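You operate a simulated robot arm through the tools that you are given. There is no shell and no other tool.

Carry out the task below with a simulated robot arm. There is one attempt and no reset: what you move stays moved.

## Task
Highlight the amount due on the water and piano bills with the pink highlighter.
Fine: then lay the water bill in the red tray; the highlighter goes back in the pen stand. Set down upright: what you pick out. A coat counts when it lies all over at full strength: go over it till it gets no stronger.

It is judged by the outcome, as a careful person would: the job done as asked, and still so three seconds after it is handed in. It fails if anything else is knocked over, pushed out of place, dropped, spilled or broken.

## Robot
A 7-joint arm with a two-finger parallel gripper, fixed in place. Base frame: the origin is on the floor under the middle of its stand, x ahead of it, y to its left, z up; the work surface is at about z = 0.75. Lengths are in m, angles in rad, forces in N, time in s.
It reaches about 1.479 m from its shoulder. Its first joint turns from -2.897 to 2.897 rad. Payload 4.4 kg.
The tool frame sits at the grasp point between the pads (the TCP): z along the fingers, y along the line on which they close. The tips reach 0.023 m beyond it. Largest opening 0.094 m; finger width 0.038, thickness 0.01; the body of the gripper, 0.054 by 0.096 m, starts 0.039 m behind the TCP.
Orientation is that of the tool frame in the base frame, as a unit quaternion [x, y, z, w]. With the fingers straight down and closing along the base's y, the tool's x points along the base's -x, its y along +y and its z along -z.

## Interface
- The arm moves only by the tool arm_command. Its argument "plan" is one flat list of numbers, 7 for each row, row after row: the turn, a rotation vector about the tool's x, y, z in degrees, then the shift along the tool's x, y, z in m, then the gripper command, from -1 (shut) to 1 (fully open), values between in proportion. In form: [wx, wy, wz, dx, dy, dz, hand, wx, wy, wz, dx, dy, dz, hand, ...]. A call has 1 to 20 rows; each row shifts and turns the commanded pose from where the row before left it, along the tool's axes as they then stand. Each row takes 0.2 s and may step no farther than 0.05 m and 0.15 rad from the row before; otherwise, or with a gripper value out of range, the whole call is refused. Where a pose cannot be reached the arm comes as near as it can. A force on the tool above 40 N (or 10 N above the force at the start of the call, whichever is more), or a blocked arm, ends the call early, and 0.2 s more pass. Each finger travels about 0.072 m/s and halts on what it meets, pressing with about 39 N; the grip force reading is that of the motor and also rises with nothing between the fingers. The clock runs only during rows and for 0.2 s after the last one: add rows that do not move to give the fingers time. It gives the time, the measured TCP pose, the force on the tool (base axes), the opening and the grip force at its end, in the units of the frame above (readings bear some noise), with the torque about the TCP (base axes, N m) and any sound that the robot's microphone picked up.
- Cameras (640 x 400 px; columns grow to the right, rows downward): "scene" is fixed at [0.0494, 0.6493, 1.5758]; the picture's right is [-0.88, -0.48, 0.00], its down [-0.32, 0.58, -0.75] and it looks along [0.36, -0.66, -0.66] (base axes); focal length 330 px, centre (320, 200). "wrist" rides on the gripper at [0.086, 0.016, -0.075] in the tool frame; the picture's right is [-0.18, 0.98, 0.00], its down [-0.58, -0.11, -0.81] and it looks along [-0.79, -0.15, 0.59] (tool axes); focal length 243 px, centre (320, 200). There is no depth. A picture from a camera that has moved, and an enlarged one, comes with that camera's place and axes in the base frame and with its lens.
- camera(camera): a new picture of that camera. No time passes.
- enlarge(camera, box): a new picture of the part [left, top, right, bottom] of that camera's present view, enlarged. No time passes.
- job_done(): hands the job in; it is judged then, once.

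Nothing tells you positions but the pictures and the camera data. Unless the task says otherwise, let go and move clear before handing in.

The tools are called after "Request:" as a command line: name --argument value ..., lists and objects as JSON in quotes. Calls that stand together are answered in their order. arm_command: Moves the arm, as the interface text tells. Its arguments: {"type":"object","properties":{"plan":{"type":"array","items":{"type":"number"}}},"required":["plan"]} The other tools are called the same way: camera (camera) takes a picture; enlarge (camera, box) takes an enlarged picture of a part of a camera's view; job_done () hands the job in.

At the start:

```text
clock: 0.0
ee_pos: [0.6515, 0.0509, 1.1143]
tool_rot: [0.0, 1.0, 0.0, 0.0]
wrist_force: [0.3, -0.2, 0.0]
torque: [-0.03, -0.01, -0.01]
width: 0.094
grasp_force: 0.1
```

scene: 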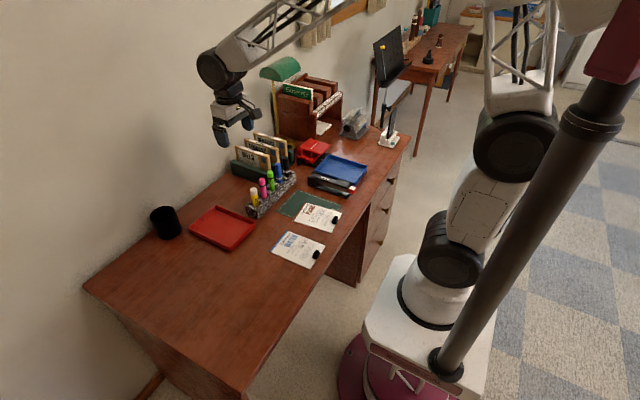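
wrist: 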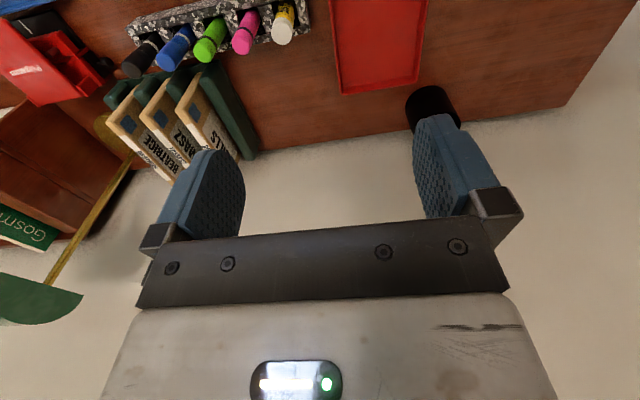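

I see a desk with a pen stand of highlighters (yellow, pink, green, blue, black), a red tray, a blue tray, and two or so bills near the desk's front edge. I'll look closer before moving.

Request:
enlarge --camera "scene" --box '[230, 160, 360, 280]'

Request:
enlarge --camera "scene" --box '[260, 190, 350, 270]'

Request:
enlarge --camera "wrist" --box '[100, 0, 340, 150]'

Request:
enlarge --camera "scene" --box '[140, 40, 420, 220]'

```text
3.33 times, centred on (295, 220) of scene
camera zoom: at [0.0494, 0.6493, 1.5758], right [-0.88, -0.48, 0.0], down [-0.32, 0.58, -0.75], along [0.36, -0.66, -0.66], focal length 1099 px, centre (403, 133)
```

zoom: 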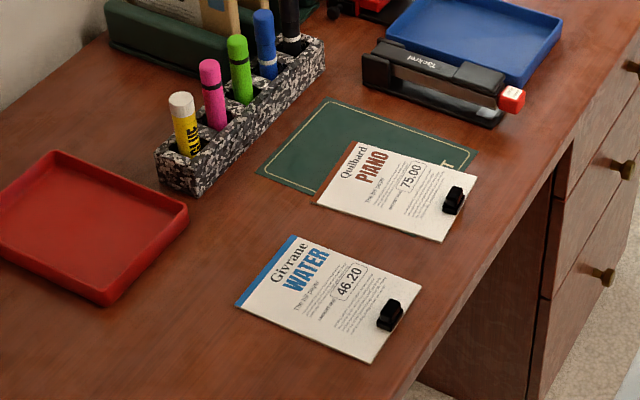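

```text
5.00 times, centred on (305, 230) of scene
camera zoom: at [0.0494, 0.6493, 1.5758], right [-0.88, -0.48, 0.0], down [-0.32, 0.58, -0.75], along [0.36, -0.66, -0.66], focal length 1649 px, centre (395, 50)
```

zoom: 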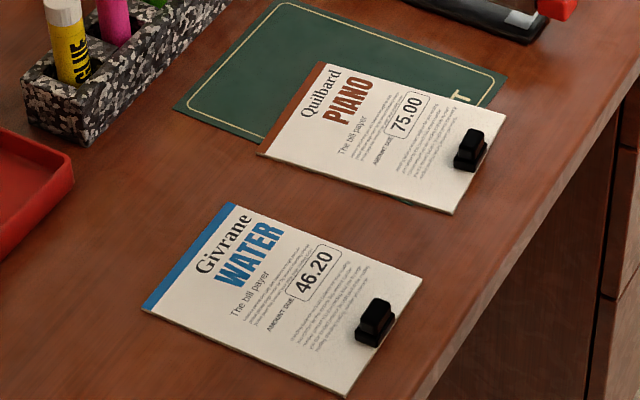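

```text
2.67 times, centred on (220, 75) of wrist
camera zoom: at [0.5653, 0.0659, 1.1867], right [0.18, 0.98, 0.0], down [0.58, -0.11, 0.81], along [0.79, -0.15, -0.59], focal length 647 px, centre (587, 533)
```

zoom: 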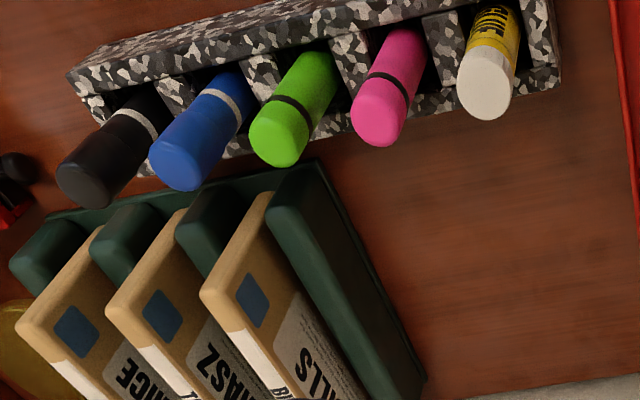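

```text
2.22 times, centred on (280, 130) of scene
camera zoom: at [0.0494, 0.6493, 1.5758], right [-0.88, -0.48, 0.0], down [-0.32, 0.58, -0.75], along [0.36, -0.66, -0.66], focal length 733 px, centre (409, 356)
```

zoom: 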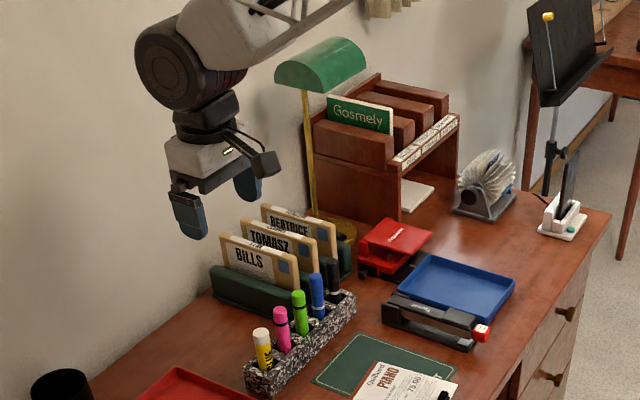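

The two bills (water nearest, piano next) lie near the desk front with black clips at their lower edges. The pink highlighter is second in the pen stand, beside the glue stick. I'll zoom in on the details before moving.

Request:
enlarge --camera "scene" --box '[268, 228, 332, 268]'

Request:
enlarge --camera "scene" --box '[290, 198, 354, 238]'

Request:
enlarge --camera "scene" --box '[236, 158, 316, 222]'

Request:
enlarge --camera "wrist" --box '[320, 0, 560, 150]'

```text
10.00 times, centred on (300, 248) of scene
camera zoom: at [0.0494, 0.6493, 1.5758], right [-0.88, -0.48, 0.0], down [-0.32, 0.58, -0.75], along [0.36, -0.66, -0.66], focal length 3297 px, centre (520, -280)
```

zoom: 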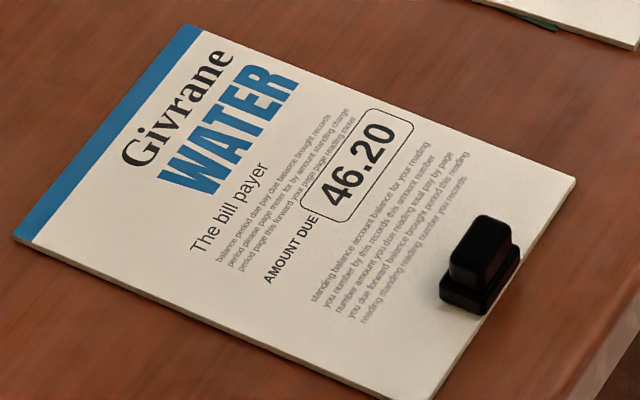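

```text
10.00 times, centred on (322, 218) of scene
camera zoom: at [0.0494, 0.6493, 1.5758], right [-0.88, -0.48, 0.0], down [-0.32, 0.58, -0.75], along [0.36, -0.66, -0.66], focal length 3297 px, centre (300, 20)
```

zoom: 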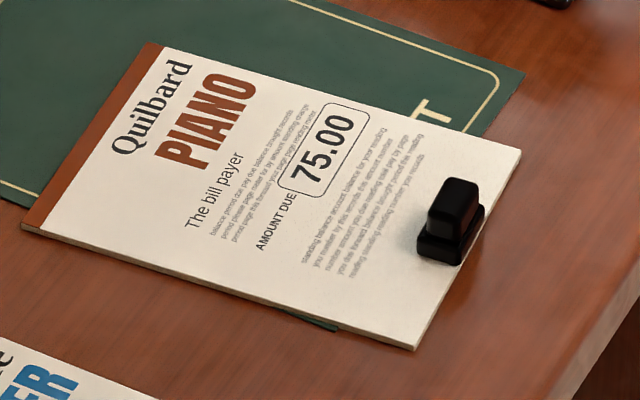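

```text
6.25 times, centred on (276, 190) of scene
camera zoom: at [0.0494, 0.6493, 1.5758], right [-0.88, -0.48, 0.0], down [-0.32, 0.58, -0.75], along [0.36, -0.66, -0.66], focal length 2061 px, centre (595, 262)
```

zoom: 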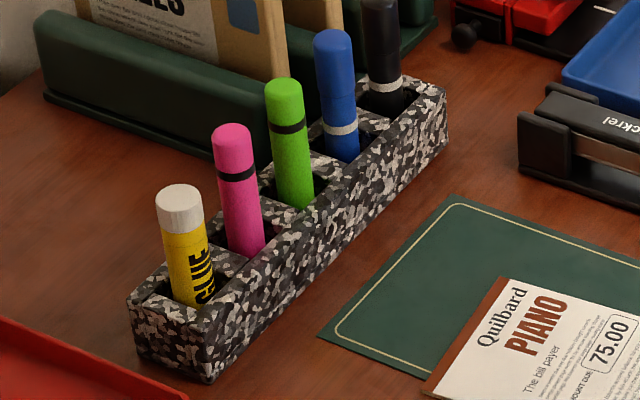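

```text
2.67 times, centred on (440, 75) of wrist
camera zoom: at [0.5653, 0.0659, 1.1867], right [0.18, 0.98, 0.0], down [0.58, -0.11, 0.81], along [0.79, -0.15, -0.59], focal length 647 px, centre (0, 533)
```

zoom: 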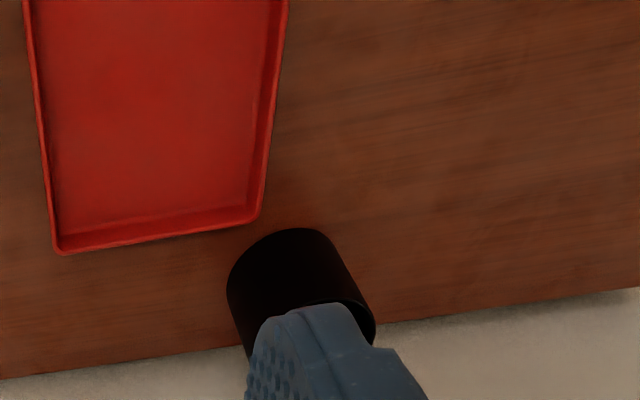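

Pink highlighter stands near (0.666, -0.055), top about z 0.87; the amount boxes are about 46 x 15 mm. I'll turn the gripper 90° in place so the fingers close along x, clear of the neighbouring pens, then look again.

Request:
arm_command --plan '[0, 0, 8.1818, 0, 0, 0, 1, 0, 0, 8.1818, 0, 0, 0, 1, 0, 0, 8.1818, 0, 0, 0, 1, 0, 0, 8.1818, 0, 0, 0, 1, 0, 0, 8.1818, 0, 0, 0, 1, 0, 0, 8.1818, 0, 0, 0, 1, 0, 0, 8.1818, 0, 0, 0, 1, 0, 0, 8.1818, 0, 0, 0, 1, 0, 0, 8.1818, 0, 0, 0, 1, 0, 0, 8.1818, 0, 0, 0, 1, 0, 0, 8.182, 0, 0, 0, 1, 0, 0, 0, 0, 0, 0, 1]'

Request:
camera --camera "wrist"

```text
clock: 2.6
ee_pos: [0.6501, 0.0501, 1.1146]
tool_rot: [0.708, 0.706, 0.0, 0.0]
wrist_force: [0.6, 0.9, -0.2]
torque: [0.02, -0.01, 0.01]
width: 0.0941
grasp_force: 0.1
```

```text
taken
camera wrist: at [0.6683, 0.1366, 1.1869], right [0.98, -0.18, 0.0], down [-0.11, -0.58, 0.81], along [-0.15, -0.79, -0.59], focal length 243 px, centre (320, 200)
```

wrist: 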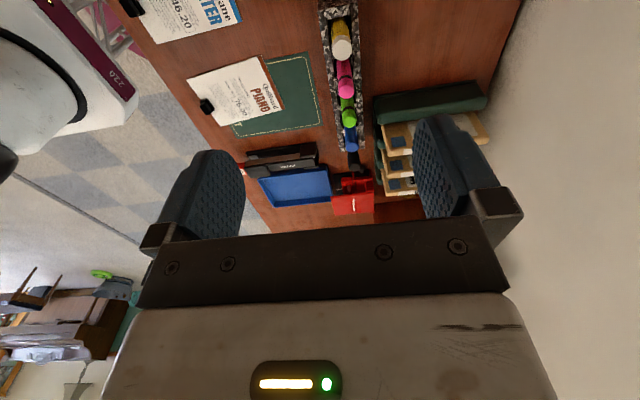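

The turn worked. I'll take a closer wrist view of the pens to pin the pink highlighter down.

Request:
enlarge --camera "wrist" --box '[280, 0, 440, 100]'

Request:
enlarge --camera "wrist" --box '[120, 0, 280, 100]'

```text
4.00 times, centred on (360, 50) of wrist
camera zoom: at [0.6683, 0.1366, 1.1869], right [0.98, -0.18, 0.0], down [-0.11, -0.58, 0.81], along [-0.15, -0.79, -0.59], focal length 970 px, centre (160, 800)
```

zoom: 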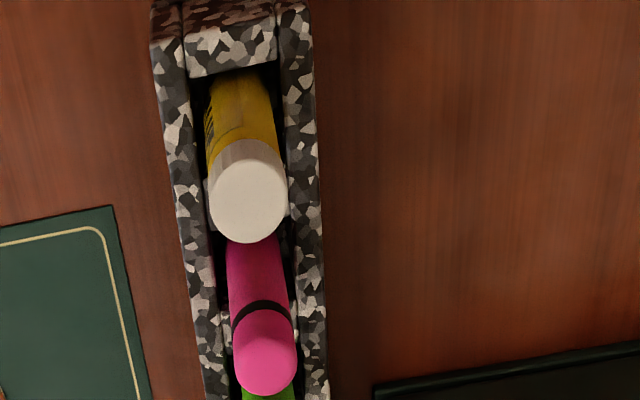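

```text
4.00 times, centred on (200, 50) of wrist
camera zoom: at [0.6683, 0.1366, 1.1869], right [0.98, -0.18, 0.0], down [-0.11, -0.58, 0.81], along [-0.15, -0.79, -0.59], focal length 970 px, centre (800, 800)
```

zoom: 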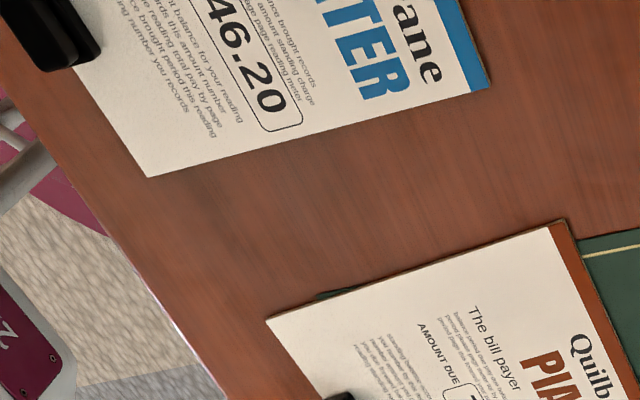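

The two wrist views agree on the pink pen at about (0.671, -0.049), top near z 0.864. I'll move above it and check alignment.

Request:
arm_command --plan '[0, 0, 0, -0.0247, 0.0052, 0.0411, 1, 0, 0, 0, -0.0247, 0.0052, 0.0411, 1, 0, 0, 0, -0.0247, 0.0052, 0.0411, 1, 0, 0, 0, -0.0247, 0.0052, 0.0411, 1, 0, 0, 0, 0, 0, 0, 1]'

Request:
camera --camera "wrist"

Request:
enlarge --camera "wrist" --box '[240, 60, 400, 160]'

Request:
enlarge --camera "scene" --box '[220, 100, 316, 220]'

```text
clock: 3.8
ee_pos: [0.6729, -0.0503, 0.9488]
tool_rot: [0.706, 0.708, 0.001, 0.002]
wrist_force: [0.9, -0.1, 0.3]
torque: [0.04, 0.03, 0.0]
width: 0.094
grasp_force: 0.0
```

```text
taken
camera wrist: at [0.6893, 0.0361, 1.0212], right [0.98, -0.18, 0.0], down [-0.11, -0.58, 0.81], along [-0.15, -0.79, -0.59], focal length 243 px, centre (320, 200)
```

wrist: 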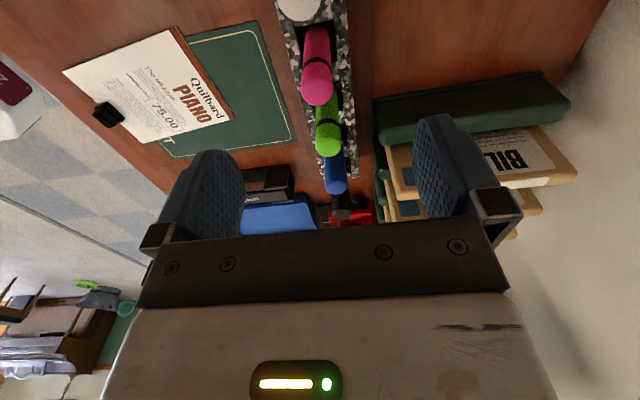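

```text
4.00 times, centred on (320, 110) of wrist
camera zoom: at [0.6893, 0.0361, 1.0212], right [0.98, -0.18, 0.0], down [-0.11, -0.58, 0.81], along [-0.15, -0.79, -0.59], focal length 970 px, centre (320, 560)
```

zoom: 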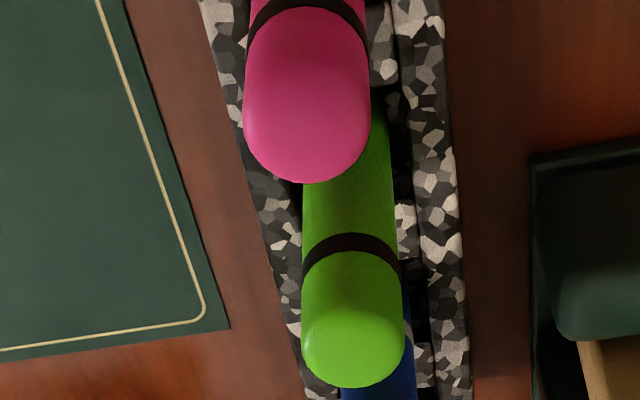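

```text
3.33 times, centred on (268, 160) of scene
camera zoom: at [0.0494, 0.6493, 1.5758], right [-0.88, -0.48, 0.0], down [-0.32, 0.58, -0.75], along [0.36, -0.66, -0.66], focal length 1099 px, centre (493, 333)
```

zoom: 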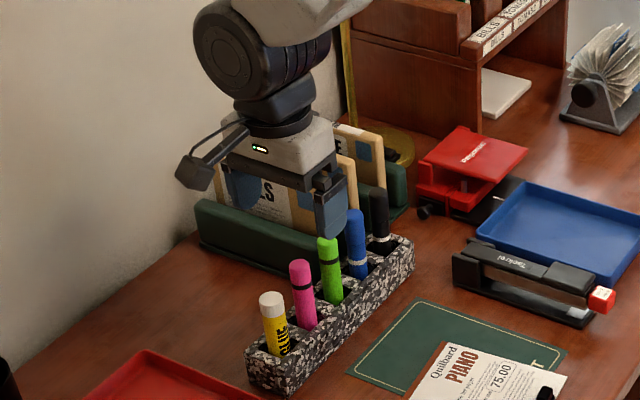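

Pink pen reads as (0.671, -0.051), about 2 mm off the tool axis. I'll correct, descend to about z 0.84 and close on it.

Request:
arm_command --plan '[0, 0, 0, -0.0005, -0.0022, 0.036, 1, 0, 0, 0, 0, 0, 0.036, 1, 0, 0, 0, 0, 0, 0.0368, 1, 0, 0, 0, 0, 0, 0, 1, 0, 0, 0, 0, 0, 0, 1]'

Request:
camera --camera "wrist"

Request:
enlarge --camera "scene" --box '[220, 130, 316, 220]'

```text
clock: 5.0
ee_pos: [0.6722, -0.0522, 0.8416]
tool_rot: [0.707, 0.707, 0.0, 0.0]
wrist_force: [0.3, -1.0, 0.1]
torque: [0.03, 0.01, -0.03]
width: 0.094
grasp_force: 0.1
```

```text
taken
camera wrist: at [0.6885, 0.0341, 0.9138], right [0.98, -0.18, 0.0], down [-0.11, -0.58, 0.81], along [-0.15, -0.79, -0.59], focal length 243 px, centre (320, 200)
```

wrist: 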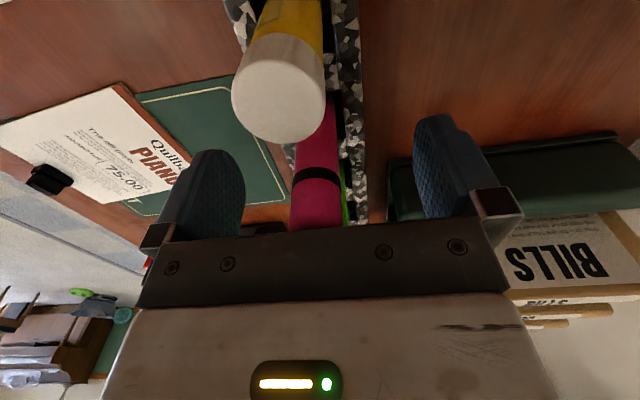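

```text
4.44 times, centred on (268, 175) of scene
camera zoom: at [0.0494, 0.6493, 1.5758], right [-0.88, -0.48, 0.0], down [-0.32, 0.58, -0.75], along [0.36, -0.66, -0.66], focal length 1465 px, centre (551, 311)
```

zoom: 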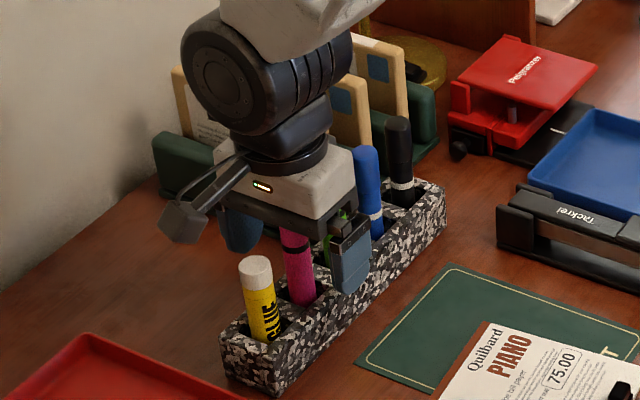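

The fingers straddle the pink pen with the neighbours clear. I'll nudge 2 mm to centre and close the gripper.

Request:
arm_command --plan '[0, 0, 0, 0.0005, -0.002, 0, 1, 0, 0, 0, 0, 0, 0, 0.2, 0, 0, 0, 0, 0, 0, -0.2, 0, 0, 0, 0, 0, 0, -0.6, 0, 0, 0, 0, 0, 0, -1, 0, 0, 0, 0, 0, 0, -1, 0, 0, 0, 0, 0, 0, -1]'

Request:
camera --camera "wrist"

Request:
enlarge --camera "scene" --box '[236, 150, 300, 220]'

```text
clock: 6.6
ee_pos: [0.6692, -0.0504, 0.8411]
tool_rot: [0.707, 0.707, -0.001, 0.0]
wrist_force: [-0.5, 0.0, 0.4]
torque: [-0.02, -0.03, 0.01]
width: 0.0202
grasp_force: 38.9
```

```text
taken
camera wrist: at [0.6863, 0.0356, 0.9138], right [0.98, -0.18, 0.0], down [-0.11, -0.58, 0.81], along [-0.15, -0.79, -0.59], focal length 243 px, centre (320, 200)
```

wrist: 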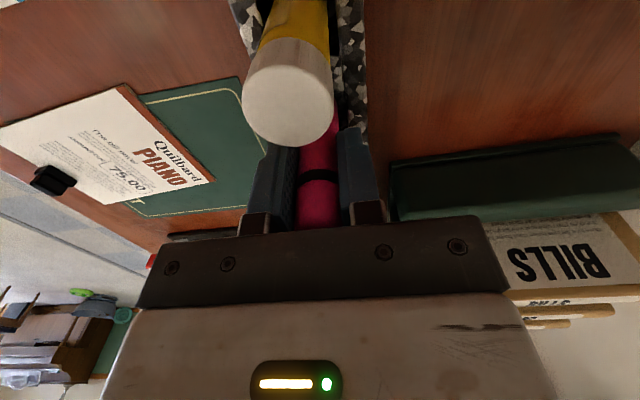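

```text
5.71 times, centred on (268, 185) of scene
camera zoom: at [0.0494, 0.6493, 1.5758], right [-0.88, -0.48, 0.0], down [-0.32, 0.58, -0.75], along [0.36, -0.66, -0.66], focal length 1884 px, centre (617, 286)
```

zoom: 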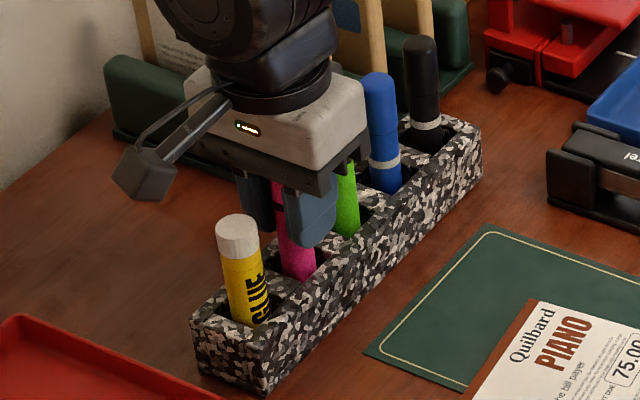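

The pen is gripped at 20 mm width with 39 N, and the neighbours are undisturbed. Lifting straight up to see its tip.

Request:
arm_command --plan '[0, 0, 0, 0, 0, -0.015, -1, 0, 0, 0, 0, 0, -0.03, -1, 0, 0, 0, 0, 0, -0.04, -1, 0, 0, 0, 0, 0, -0.04, -1, 0, 0, 0, 0, 0, 0, -1]'

Request:
camera --camera "wrist"

Request:
enlarge --camera "wrist" --box '[240, 40, 400, 240]'

Request:
enlarge --camera "scene" --box '[236, 130, 300, 220]'

```text
clock: 7.8
ee_pos: [0.6688, -0.0494, 0.9676]
tool_rot: [0.707, 0.707, 0.0, 0.0]
wrist_force: [-0.1, -0.1, -1.1]
torque: [0.01, -0.02, 0.03]
width: 0.0198
grasp_force: 39.0
```

```text
taken
camera wrist: at [0.6865, 0.0372, 1.0399], right [0.98, -0.18, 0.0], down [-0.11, -0.58, 0.81], along [-0.15, -0.79, -0.59], focal length 243 px, centre (320, 200)
```

wrist: 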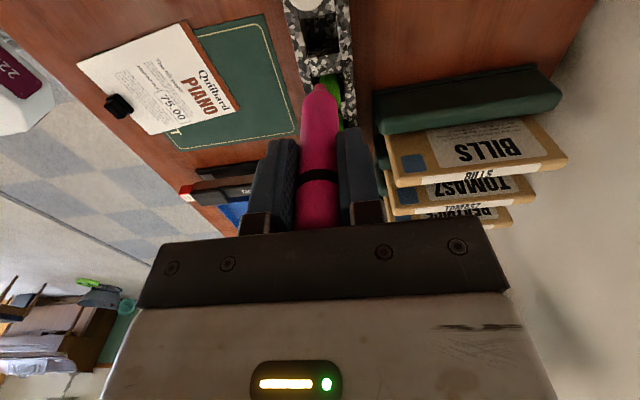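

```text
2.00 times, centred on (320, 140) of wrist
camera zoom: at [0.6865, 0.0372, 1.0399], right [0.98, -0.18, 0.0], down [-0.11, -0.58, 0.81], along [-0.15, -0.79, -0.59], focal length 485 px, centre (320, 320)
```

zoom: 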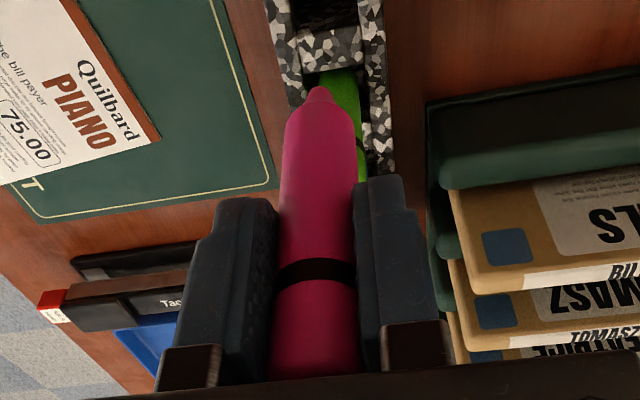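

```text
4.44 times, centred on (268, 175) of scene
camera zoom: at [0.0494, 0.6493, 1.5758], right [-0.88, -0.48, 0.0], down [-0.32, 0.58, -0.75], along [0.36, -0.66, -0.66], focal length 1465 px, centre (551, 311)
```

zoom: 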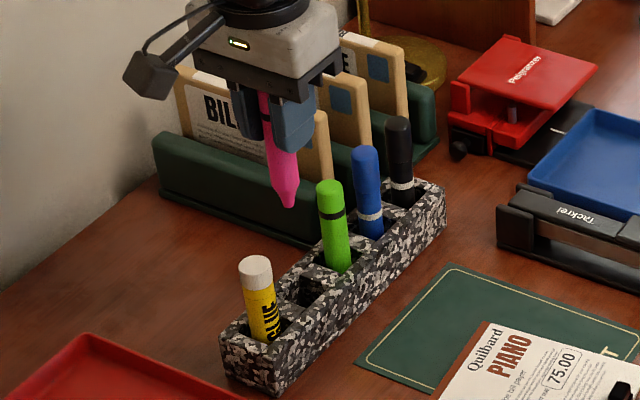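

The highlighter comes out uncapped, with its nib about 86 mm beyond the TCP. Next I'll carry it above the water bill and look at the amount box from there.

Request:
arm_command --plan '[0, 0, 0, 0.0165, -0.0382, 0.0067, -1, 0, 0, 0, 0.0165, -0.0382, 0.0067, -1, 0, 0, 0, 0.0165, -0.0382, 0.0067, -1, 0, 0, 0, 0.0165, -0.0382, 0.0067, -1, 0, 0, 0, 0.0165, -0.0382, 0.0067, -1, 0, 0, 0, 0.0165, -0.0382, 0.0067, -1, 0, 0, 0, 0, 0, 0, -1, 0, 0, 0, 0, 0, 0, -1]'

Request:
camera --camera "wrist"

Request:
enlarge --camera "wrist" --box '[240, 0, 400, 100]'

Request:
enlarge --camera "scene" --box '[260, 190, 350, 270]'

```text
clock: 9.6
ee_pos: [0.4362, 0.0508, 0.9245]
tool_rot: [0.708, 0.707, 0.0, 0.001]
wrist_force: [0.0, -0.3, -0.1]
torque: [0.02, -0.01, 0.01]
width: 0.0201
grasp_force: 39.0
```

```text
taken
camera wrist: at [0.4546, 0.1357, 0.9967], right [0.98, -0.18, 0.0], down [-0.11, -0.58, 0.81], along [-0.15, -0.79, -0.59], focal length 243 px, centre (320, 200)
```

wrist: 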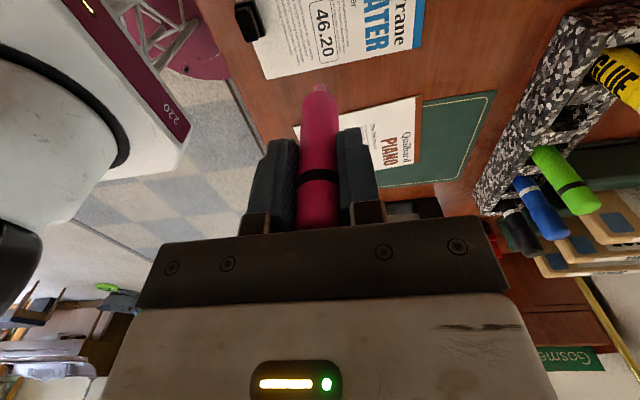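

```text
4.00 times, centred on (320, 50) of wrist
camera zoom: at [0.4546, 0.1357, 0.9967], right [0.98, -0.18, 0.0], down [-0.11, -0.58, 0.81], along [-0.15, -0.79, -0.59], focal length 970 px, centre (320, 800)
```

zoom: 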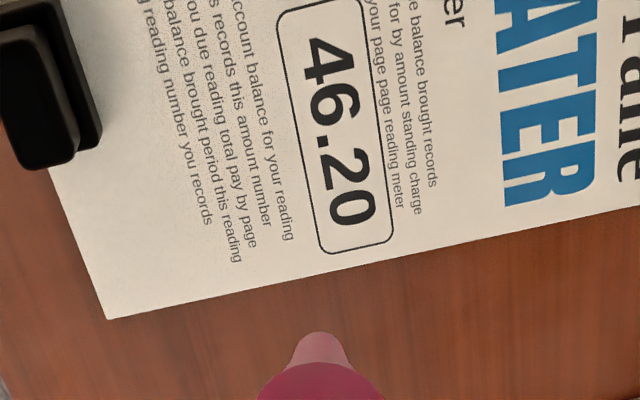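

```text
5.00 times, centred on (305, 230) of scene
camera zoom: at [0.0494, 0.6493, 1.5758], right [-0.88, -0.48, 0.0], down [-0.32, 0.58, -0.75], along [0.36, -0.66, -0.66], focal length 1649 px, centre (395, 50)
```

zoom: 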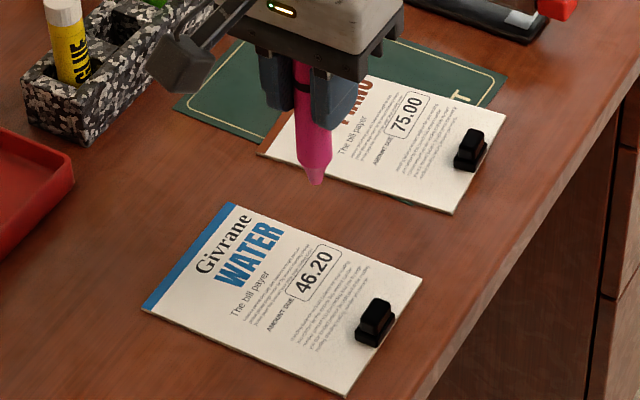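

The water box spans about x 0.434–0.4515, y 0.0265–0.073. I'll bring the nib to about 1 cm above its centre to check alignment before touching.

Request:
arm_command --plan '[0, 0, 0, 0, 0.003, 0.025, -1, 0, 0, 0, 0, 0.0036, 0.025, -1, 0, 0, 0, 0, 0, 0.023, -1, 0, 0, 0, 0, 0, 0, -1, 0, 0, 0, 0, 0, 0, -1]'

Request:
enlarge --camera "wrist" --box '[240, 0, 400, 100]'

Request:
enlarge --camera "scene" --box '[276, 226, 332, 261]'

```text
clock: 10.8
ee_pos: [0.4431, 0.0504, 0.852]
tool_rot: [0.707, 0.708, 0.0, 0.0]
wrist_force: [-0.1, -0.6, -0.3]
torque: [-0.01, 0.01, -0.01]
width: 0.02
grasp_force: 39.1
```

```text
4.00 times, centred on (320, 50) of wrist
camera zoom: at [0.4601, 0.136, 0.9247], right [0.98, -0.18, 0.0], down [-0.11, -0.58, 0.81], along [-0.15, -0.79, -0.59], focal length 970 px, centre (320, 800)
```

zoom: 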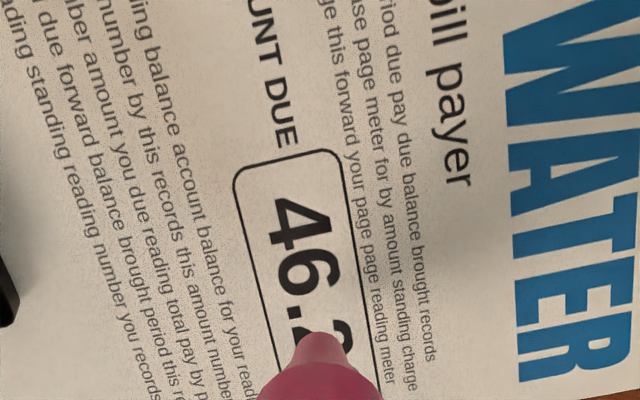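

```text
11.43 times, centred on (304, 244) of scene
camera zoom: at [0.0494, 0.6493, 1.5758], right [-0.88, -0.48, 0.0], down [-0.32, 0.58, -0.75], along [0.36, -0.66, -0.66], focal length 3768 px, centre (503, -297)
```

zoom: 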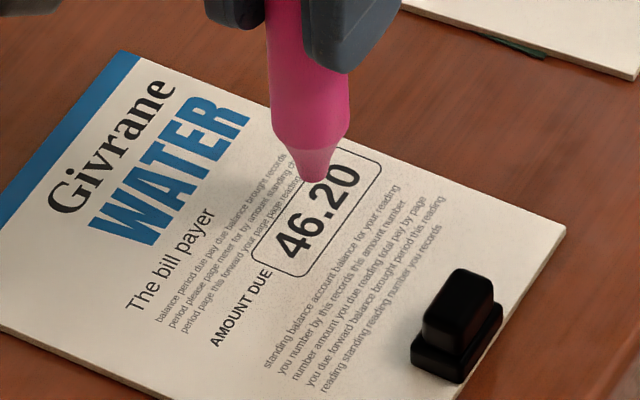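

The nib hovers over the box centre. I'll lower in small steps watching for contact force.

Request:
arm_command --plan '[0, 0, 0, 0, 0, 0.002, -1, 0, 0, 0, 0, 0, 0.002, -1, 0, 0, 0, 0, 0, 0.002, -1, 0, 0, 0, 0, 0, 0.002, -1, 0, 0, 0, 0, 0, 0, -1]'

Request:
enlarge --camera "wrist" --box '[280, 50, 360, 100]'

Request:
enlarge --camera "scene" --box '[284, 231, 324, 256]'

```text
clock: 12.0
ee_pos: [0.4434, 0.0495, 0.8446]
tool_rot: [0.707, 0.707, 0.001, 0.001]
wrist_force: [-0.6, -0.6, -0.6]
torque: [0.02, -0.03, 0.02]
width: 0.0197
grasp_force: 39.1
```

```text
8.00 times, centred on (320, 75) of wrist
camera zoom: at [0.4618, 0.1357, 0.9171], right [0.98, -0.18, 0.0], down [-0.11, -0.58, 0.81], along [-0.15, -0.79, -0.59], focal length 1941 px, centre (320, 1200)
```

zoom: 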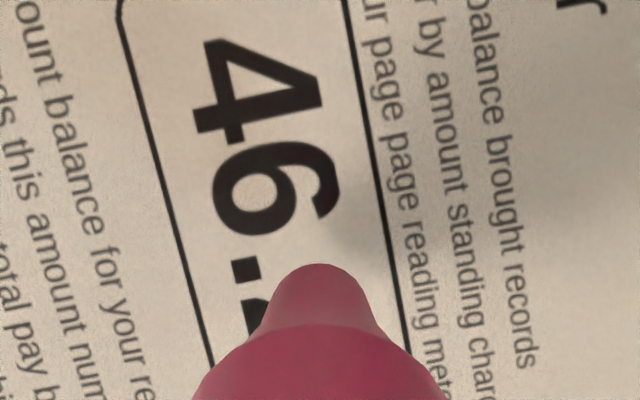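

```text
16.00 times, centred on (304, 244) of scene
camera zoom: at [0.0494, 0.6493, 1.5758], right [-0.88, -0.48, 0.0], down [-0.32, 0.58, -0.75], along [0.36, -0.66, -0.66], focal length 5276 px, centre (576, -496)
```

zoom: 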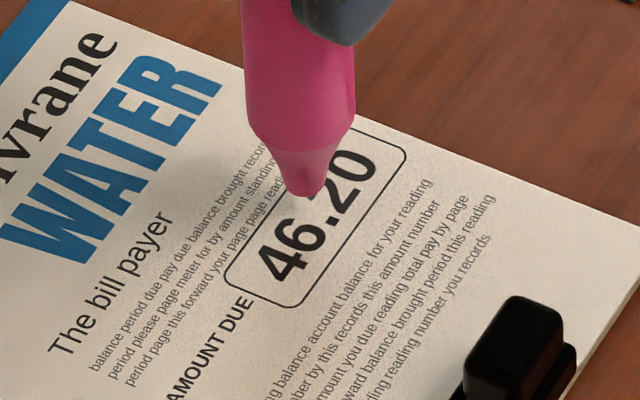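

The nib is about 2.5 mm right of the box's centreline, so I'll shift back and lower further until it touches.

Request:
arm_command --plan '[0, 0, 0, 0, -0.0025, 0, -1, 0, 0, 0, 0, 0, 0.001, -1, 0, 0, 0, 0, 0, 0.001, -1, 0, 0, 0, 0, 0, 0.001, -1, 0, 0, 0, 0, 0, 0, -1]'

Request:
enlarge --camera "wrist" --box '[280, 50, 360, 100]'

Request:
enlarge --camera "scene" --box '[284, 231, 324, 256]'

```text
clock: 13.2
ee_pos: [0.4436, 0.05, 0.8416]
tool_rot: [0.707, 0.707, 0.001, 0.001]
wrist_force: [0.5, -0.2, -0.5]
torque: [-0.02, -0.03, 0.01]
width: 0.02
grasp_force: 39.8
```

```text
8.00 times, centred on (320, 75) of wrist
camera zoom: at [0.4596, 0.1355, 0.9148], right [0.98, -0.18, 0.0], down [-0.11, -0.58, 0.81], along [-0.15, -0.79, -0.59], focal length 1941 px, centre (320, 1200)
```

zoom: 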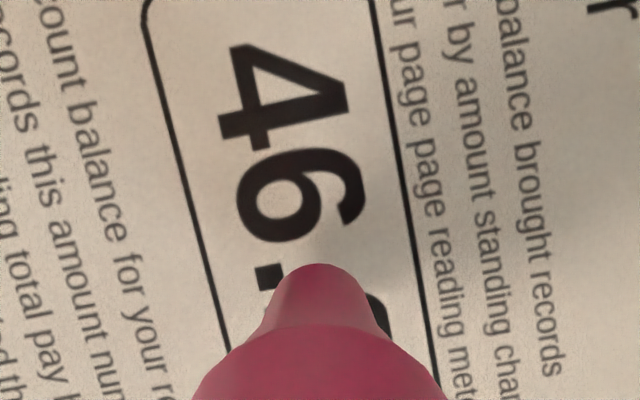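

```text
16.00 times, centred on (304, 244) of scene
camera zoom: at [0.0494, 0.6493, 1.5758], right [-0.88, -0.48, 0.0], down [-0.32, 0.58, -0.75], along [0.36, -0.66, -0.66], focal length 5276 px, centre (576, -496)
```

zoom: 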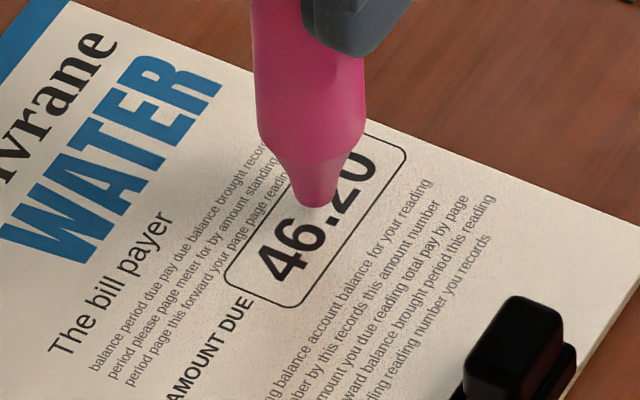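

No contact force yet and the nib is now centred between the box edges. Lowering further in 1 mm steps.

Request:
arm_command --plan '[0, 0, 0, 0, 0, 0.001, -1, 0, 0, 0, 0, 0, 0.001, -1, 0, 0, 0, 0, 0, 0, -1]'

Request:
enlarge --camera "wrist" --box '[280, 50, 360, 100]'

Request:
enlarge --camera "scene" --box '[284, 231, 324, 256]'

```text
clock: 14.0
ee_pos: [0.4432, 0.0498, 0.8399]
tool_rot: [0.707, 0.707, 0.0, 0.0]
wrist_force: [0.3, -0.3, -0.2]
torque: [0.0, 0.02, -0.01]
width: 0.0198
grasp_force: 39.2
```

```text
8.00 times, centred on (320, 75) of wrist
camera zoom: at [0.4598, 0.1358, 0.9124], right [0.98, -0.18, 0.0], down [-0.11, -0.58, 0.81], along [-0.15, -0.79, -0.59], focal length 1941 px, centre (320, 1200)
```

zoom: 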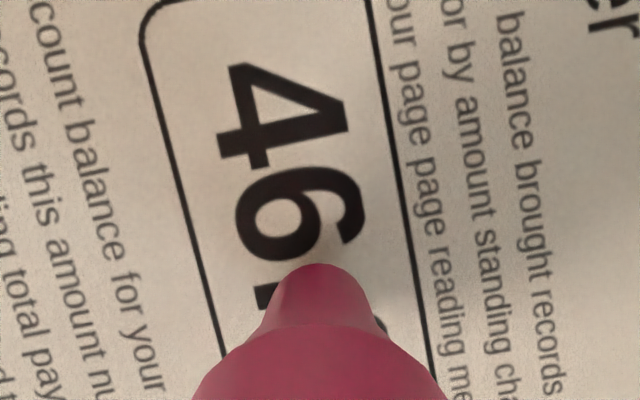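

```text
16.00 times, centred on (304, 244) of scene
camera zoom: at [0.0494, 0.6493, 1.5758], right [-0.88, -0.48, 0.0], down [-0.32, 0.58, -0.75], along [0.36, -0.66, -0.66], focal length 5276 px, centre (576, -496)
```

zoom: 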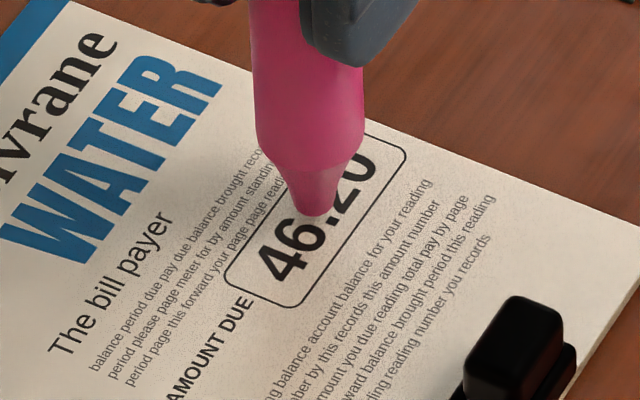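

Still no contact, so I'll continue down with another 1 mm centring shift.

Request:
arm_command --plan '[0, 0, 0, 0, -0.001, 0.001, -1, 0, 0, 0, 0, 0, 0.001, -1, 0, 0, 0, 0, 0, 0, -1]'

Request:
enlarge --camera "wrist" --box '[280, 50, 360, 100]'

Request:
enlarge --camera "scene" --box '[284, 231, 324, 256]'

```text
clock: 14.8
ee_pos: [0.4419, 0.0496, 0.8374]
tool_rot: [0.707, 0.707, 0.0, 0.0]
wrist_force: [0.2, 0.4, -0.6]
torque: [-0.01, 0.02, 0.02]
width: 0.0201
grasp_force: 39.4
```

```text
8.00 times, centred on (320, 75) of wrist
camera zoom: at [0.4586, 0.1359, 0.9103], right [0.98, -0.18, 0.0], down [-0.11, -0.58, 0.81], along [-0.15, -0.79, -0.59], focal length 1941 px, centre (320, 1200)
```

zoom: 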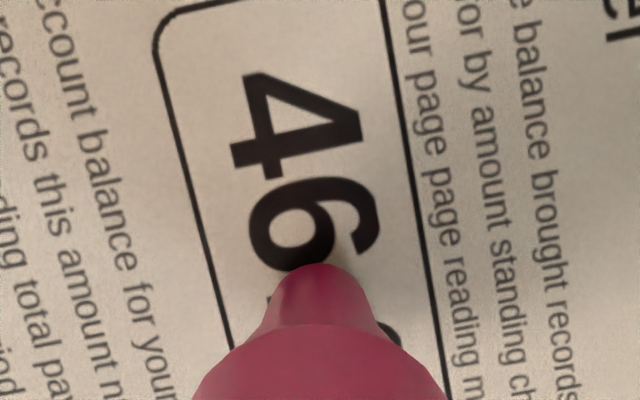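

```text
16.00 times, centred on (304, 244) of scene
camera zoom: at [0.0494, 0.6493, 1.5758], right [-0.88, -0.48, 0.0], down [-0.32, 0.58, -0.75], along [0.36, -0.66, -0.66], focal length 5276 px, centre (576, -496)
```

zoom: 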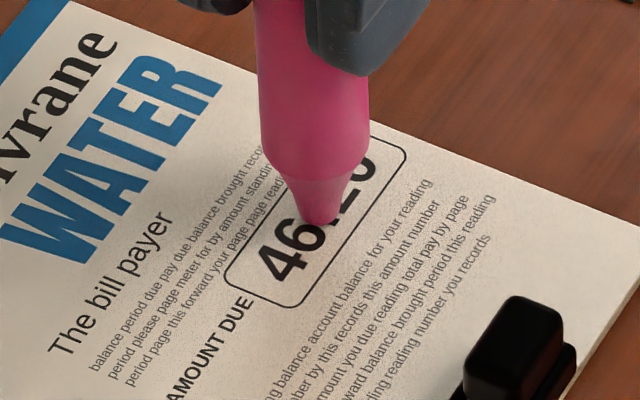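

Still no contact; accounting for the nib's near rim it should be close now. Stepping down more.

Request:
arm_command --plan '[0, 0, 0, 0, 0, 0.001, -1, 0, 0, 0, 0, 0, 0.001, -1, 0, 0, 0, 0, 0, 0, -1]'

Request:
enlarge --camera "wrist" --box '[280, 50, 360, 100]'

Request:
enlarge --camera "scene" --box '[284, 231, 324, 256]'

```text
clock: 15.6
ee_pos: [0.4414, 0.0508, 0.8352]
tool_rot: [0.707, 0.707, 0.0, 0.0]
wrist_force: [-1.3, -1.8, 20.8]
torque: [-0.05, 0.21, -0.01]
width: 0.0196
grasp_force: 39.3
```

```text
8.00 times, centred on (320, 75) of wrist
camera zoom: at [0.4588, 0.1361, 0.9087], right [0.98, -0.18, 0.0], down [-0.11, -0.58, 0.81], along [-0.15, -0.79, -0.59], focal length 1941 px, centre (320, 1200)
```

zoom: 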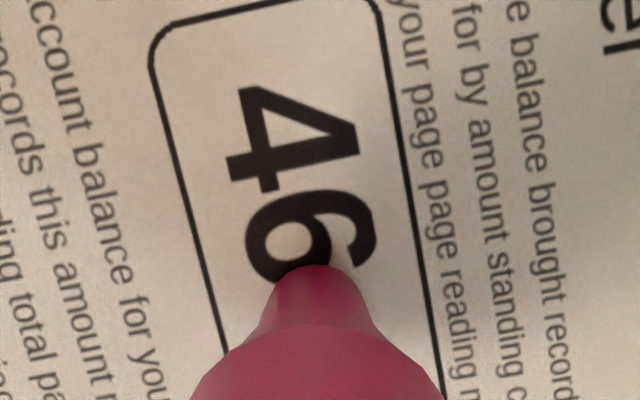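

```text
16.00 times, centred on (304, 244) of scene
camera zoom: at [0.0494, 0.6493, 1.5758], right [-0.88, -0.48, 0.0], down [-0.32, 0.58, -0.75], along [0.36, -0.66, -0.66], focal length 5276 px, centre (576, -496)
```

zoom: 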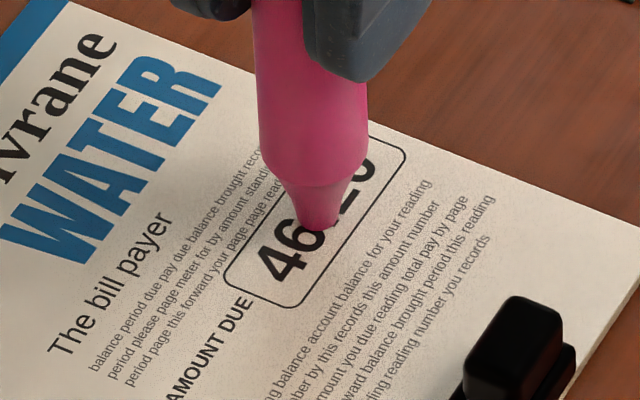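

Contact: about 21 N, stiffer than wanted. I'll ease up to a light touch before stroking.

Request:
arm_command --plan '[0, 0, 0, 0, 0, -0.0007, -1, 0, 0, 0, 0, 0, 0, -1]'

```text
clock: 16.2
ee_pos: [0.4417, 0.0504, 0.8369]
tool_rot: [0.707, 0.707, 0.0, 0.001]
wrist_force: [1.2, -0.3, 13.4]
torque: [0.0, -0.09, 0.04]
width: 0.0197
grasp_force: 39.3
```

Request:
arm_command --plan '[0, 0, 0, 0, 0, -0.0008, -1, 0, 0, 0, 0, 0, 0, -1]'

```text
clock: 16.8
ee_pos: [0.4401, 0.051, 0.8369]
tool_rot: [0.707, 0.707, 0.0, 0.0]
wrist_force: [0.6, 0.0, 7.4]
torque: [-0.04, 0.01, -0.04]
width: 0.02
grasp_force: 39.3
```

Touch is light now at ~7 N. I'll do a short test stroke along the box's centreline, lift slightly and look at the mark.

Request:
arm_command --plan '[0, 0, 0, 0.002, 0, -0.0003, -1, 0, 0, 0, 0.003, 0, 0, -1, 0, 0, 0, 0.003, 0, 0, -1, 0, 0, 0, 0.002, 0, 0, -1, 0, 0, 0, 0, 0, 0, -1]'

Request:
arm_command --plan '[0, 0, 0, 0, 0, -0.005, -1, 0, 0, 0, 0, 0, -0.015, -1, 0, 0, 0, 0, 0, 0, -1]'

Request:
enlarge --camera "wrist" --box '[260, 0, 380, 75]'

Request:
enlarge --camera "scene" --box '[284, 231, 324, 256]'

```text
clock: 18.0
ee_pos: [0.4419, 0.0601, 0.8356]
tool_rot: [0.707, 0.707, -0.001, 0.0]
wrist_force: [0.2, 0.4, -0.6]
torque: [0.01, -0.04, 0.03]
width: 0.0201
grasp_force: 38.9
```

```text
clock: 18.8
ee_pos: [0.4397, 0.06, 0.8569]
tool_rot: [0.707, 0.707, 0.0, 0.0]
wrist_force: [-0.3, 0.4, -0.5]
torque: [0.0, 0.01, -0.04]
width: 0.0199
grasp_force: 39.0
```

```text
5.33 times, centred on (320, 38) of wrist
camera zoom: at [0.458, 0.1462, 0.9293], right [0.98, -0.18, 0.0], down [-0.11, -0.58, 0.81], along [-0.15, -0.79, -0.59], focal length 1294 px, centre (320, 1067)
```

zoom: 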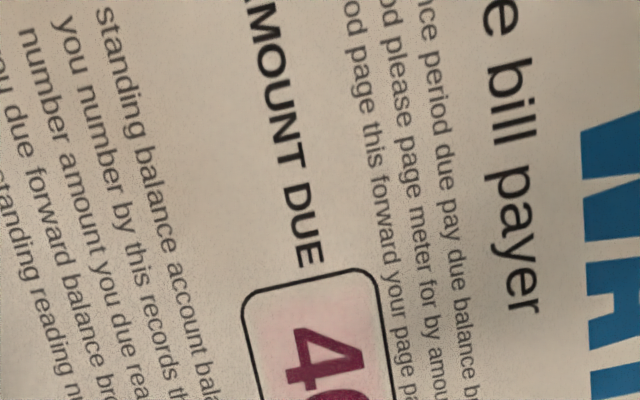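

```text
16.00 times, centred on (304, 244) of scene
camera zoom: at [0.0494, 0.6493, 1.5758], right [-0.88, -0.48, 0.0], down [-0.32, 0.58, -0.75], along [0.36, -0.66, -0.66], focal length 5276 px, centre (576, -496)
```

zoom: 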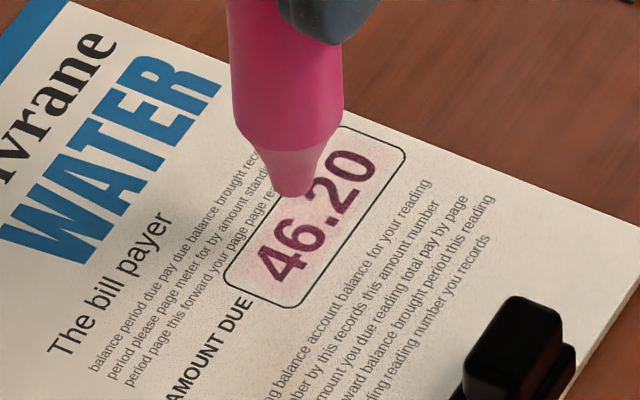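

A faint pink coat has appeared over the box. I'll zoom in on it to see how it's distributed.

Request:
enlarge --camera "scene" --box '[294, 236, 314, 252]'

Request:
enlarge --camera "wrist" --box '[290, 40, 350, 80]'

```text
16.00 times, centred on (304, 244) of scene
camera zoom: at [0.0494, 0.6493, 1.5758], right [-0.88, -0.48, 0.0], down [-0.32, 0.58, -0.75], along [0.36, -0.66, -0.66], focal length 5276 px, centre (576, -504)
```

zoom: 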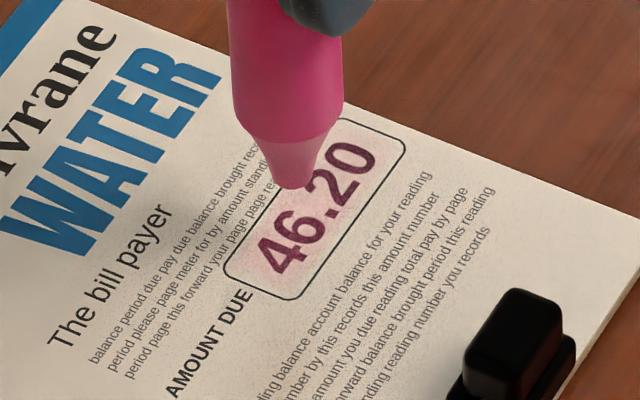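

```text
10.00 times, centred on (320, 60) of wrist
camera zoom: at [0.458, 0.1462, 0.9293], right [0.98, -0.18, 0.0], down [-0.11, -0.58, 0.81], along [-0.15, -0.79, -0.59], focal length 2426 px, centre (320, 1600)
```

zoom: 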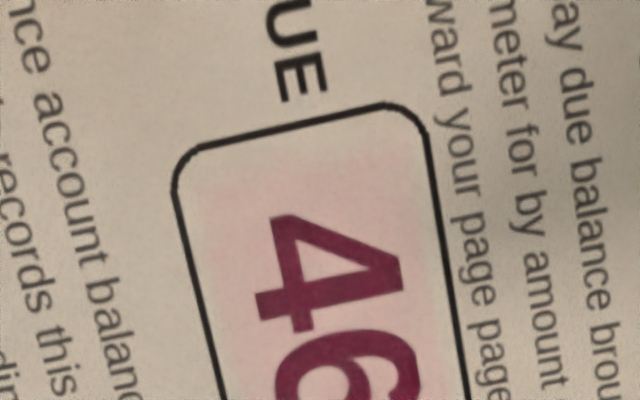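

The tint is faint over the box, so it needs full passes. I'll raster strokes along its length with light pressure, then recheck colour and that the bill hasn't shifted.

Request:
arm_command --plan '[0, 0, 0, 0.009, 0, 0.012, -1, 0, 0, 0, 0, 0, 0.0083, -1, 0, 0, 0, -0.005, 0, 0, -1, 0, 0, 0, -0.005, 0, 0, -1, 0, 0, 0, -0.005, 0, 0, -1, 0, 0, 0, -0.005, 0, 0, -1, 0, 0, 0, -0.005, 0, 0, -1, 0, 0, 0, -0.005, 0, 0, -1, 0, 0, 0, -0.005, 0, 0, -1, 0, 0, 0, -0.005, 0, 0, -1]'

Request:
enlarge --camera "scene" --box '[284, 231, 324, 256]'

Request:
enlarge --camera "wrist" --box '[260, 0, 380, 75]'

```text
clock: 21.0
ee_pos: [0.4401, 0.0293, 0.8373]
tool_rot: [0.707, 0.707, 0.0, 0.001]
wrist_force: [0.7, 0.5, -0.9]
torque: [0.01, 0.02, -0.04]
width: 0.0201
grasp_force: 38.5
```

```text
16.00 times, centred on (304, 244) of scene
camera zoom: at [0.0494, 0.6493, 1.5758], right [-0.88, -0.48, 0.0], down [-0.32, 0.58, -0.75], along [0.36, -0.66, -0.66], focal length 5276 px, centre (576, -496)
```

zoom: 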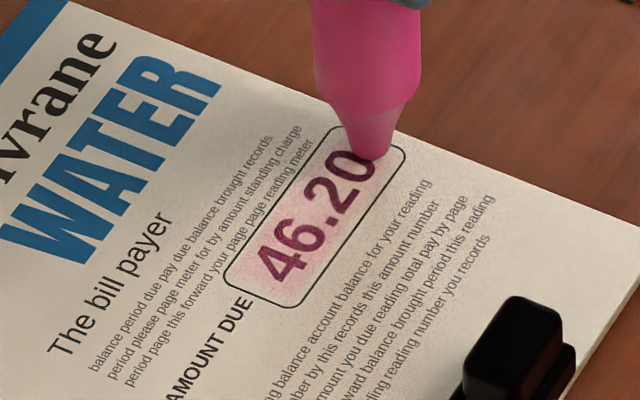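

```text
5.33 times, centred on (320, 38) of wrist
camera zoom: at [0.4585, 0.1154, 0.9101], right [0.98, -0.18, 0.0], down [-0.11, -0.58, 0.81], along [-0.15, -0.79, -0.59], focal length 1294 px, centre (320, 1067)
```

zoom: 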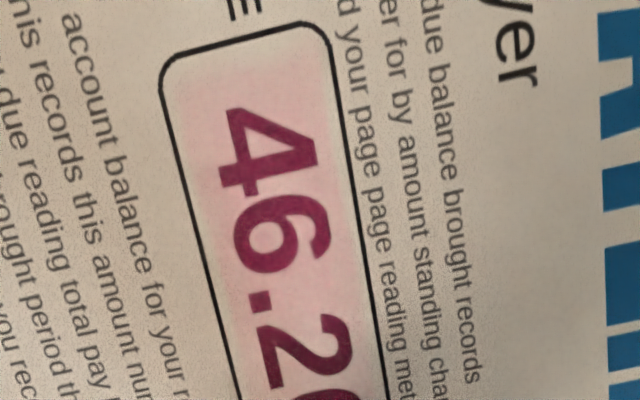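

The coat got a bit stronger but the force reads zero here, so contact may be marginal. I'll press slightly deeper and check.

Request:
arm_command --plan '[0, 0, 0, 0, 0, 0.0007, -1, 0, 0, 0, 0, 0, 0, -1]'

```text
clock: 21.6
ee_pos: [0.4408, 0.0284, 0.8359]
tool_rot: [0.707, 0.707, 0.0, 0.001]
wrist_force: [-0.9, -1.1, 2.2]
torque: [-0.04, 0.04, 0.03]
width: 0.0199
grasp_force: 39.1
```

Light contact at 2 N. I'll press slightly more and raster the upper lane and back along the centre.

Request:
arm_command --plan '[0, 0, 0, 0, 0.005, 0.0004, -1, 0, 0, 0, 0.005, 0, 0, -1, 0, 0, 0, 0.005, 0, 0, -1, 0, 0, 0, 0.005, 0, 0, -1, 0, 0, 0, 0.005, 0, 0, -1, 0, 0, 0, 0.005, 0, 0, -1, 0, 0, 0, 0.005, 0, 0, -1, 0, 0, 0, 0.005, 0, 0, -1, 0, 0, 0, 0.005, 0, 0, -1]'

Request:
enlarge --camera "scene" --box '[284, 231, 324, 256]'

Request:
enlarge --camera "wrist" --box '[260, 30, 380, 105]'

```text
clock: 23.6
ee_pos: [0.4472, 0.0687, 0.837]
tool_rot: [0.708, 0.707, 0.0, 0.0]
wrist_force: [0.7, -3.9, 17.5]
torque: [-0.38, -0.05, -0.01]
width: 0.0199
grasp_force: 39.1
```

```text
16.00 times, centred on (304, 244) of scene
camera zoom: at [0.0494, 0.6493, 1.5758], right [-0.88, -0.48, 0.0], down [-0.32, 0.58, -0.75], along [0.36, -0.66, -0.66], focal length 5276 px, centre (576, -496)
```

zoom: 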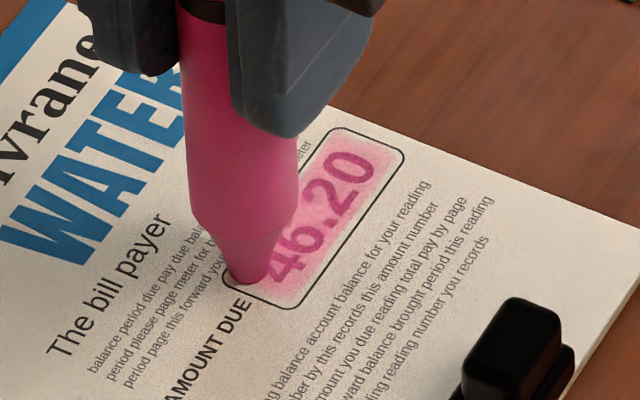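

```text
5.33 times, centred on (320, 68) of wrist
camera zoom: at [0.4636, 0.1552, 0.9087], right [0.98, -0.18, 0.0], down [-0.11, -0.58, 0.81], along [-0.15, -0.79, -0.59], focal length 1294 px, centre (320, 907)
```

zoom: 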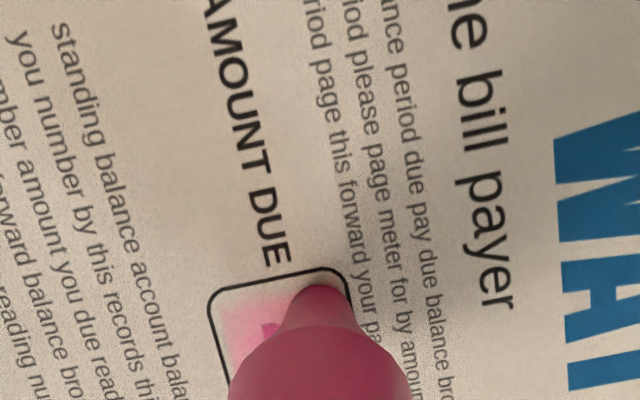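

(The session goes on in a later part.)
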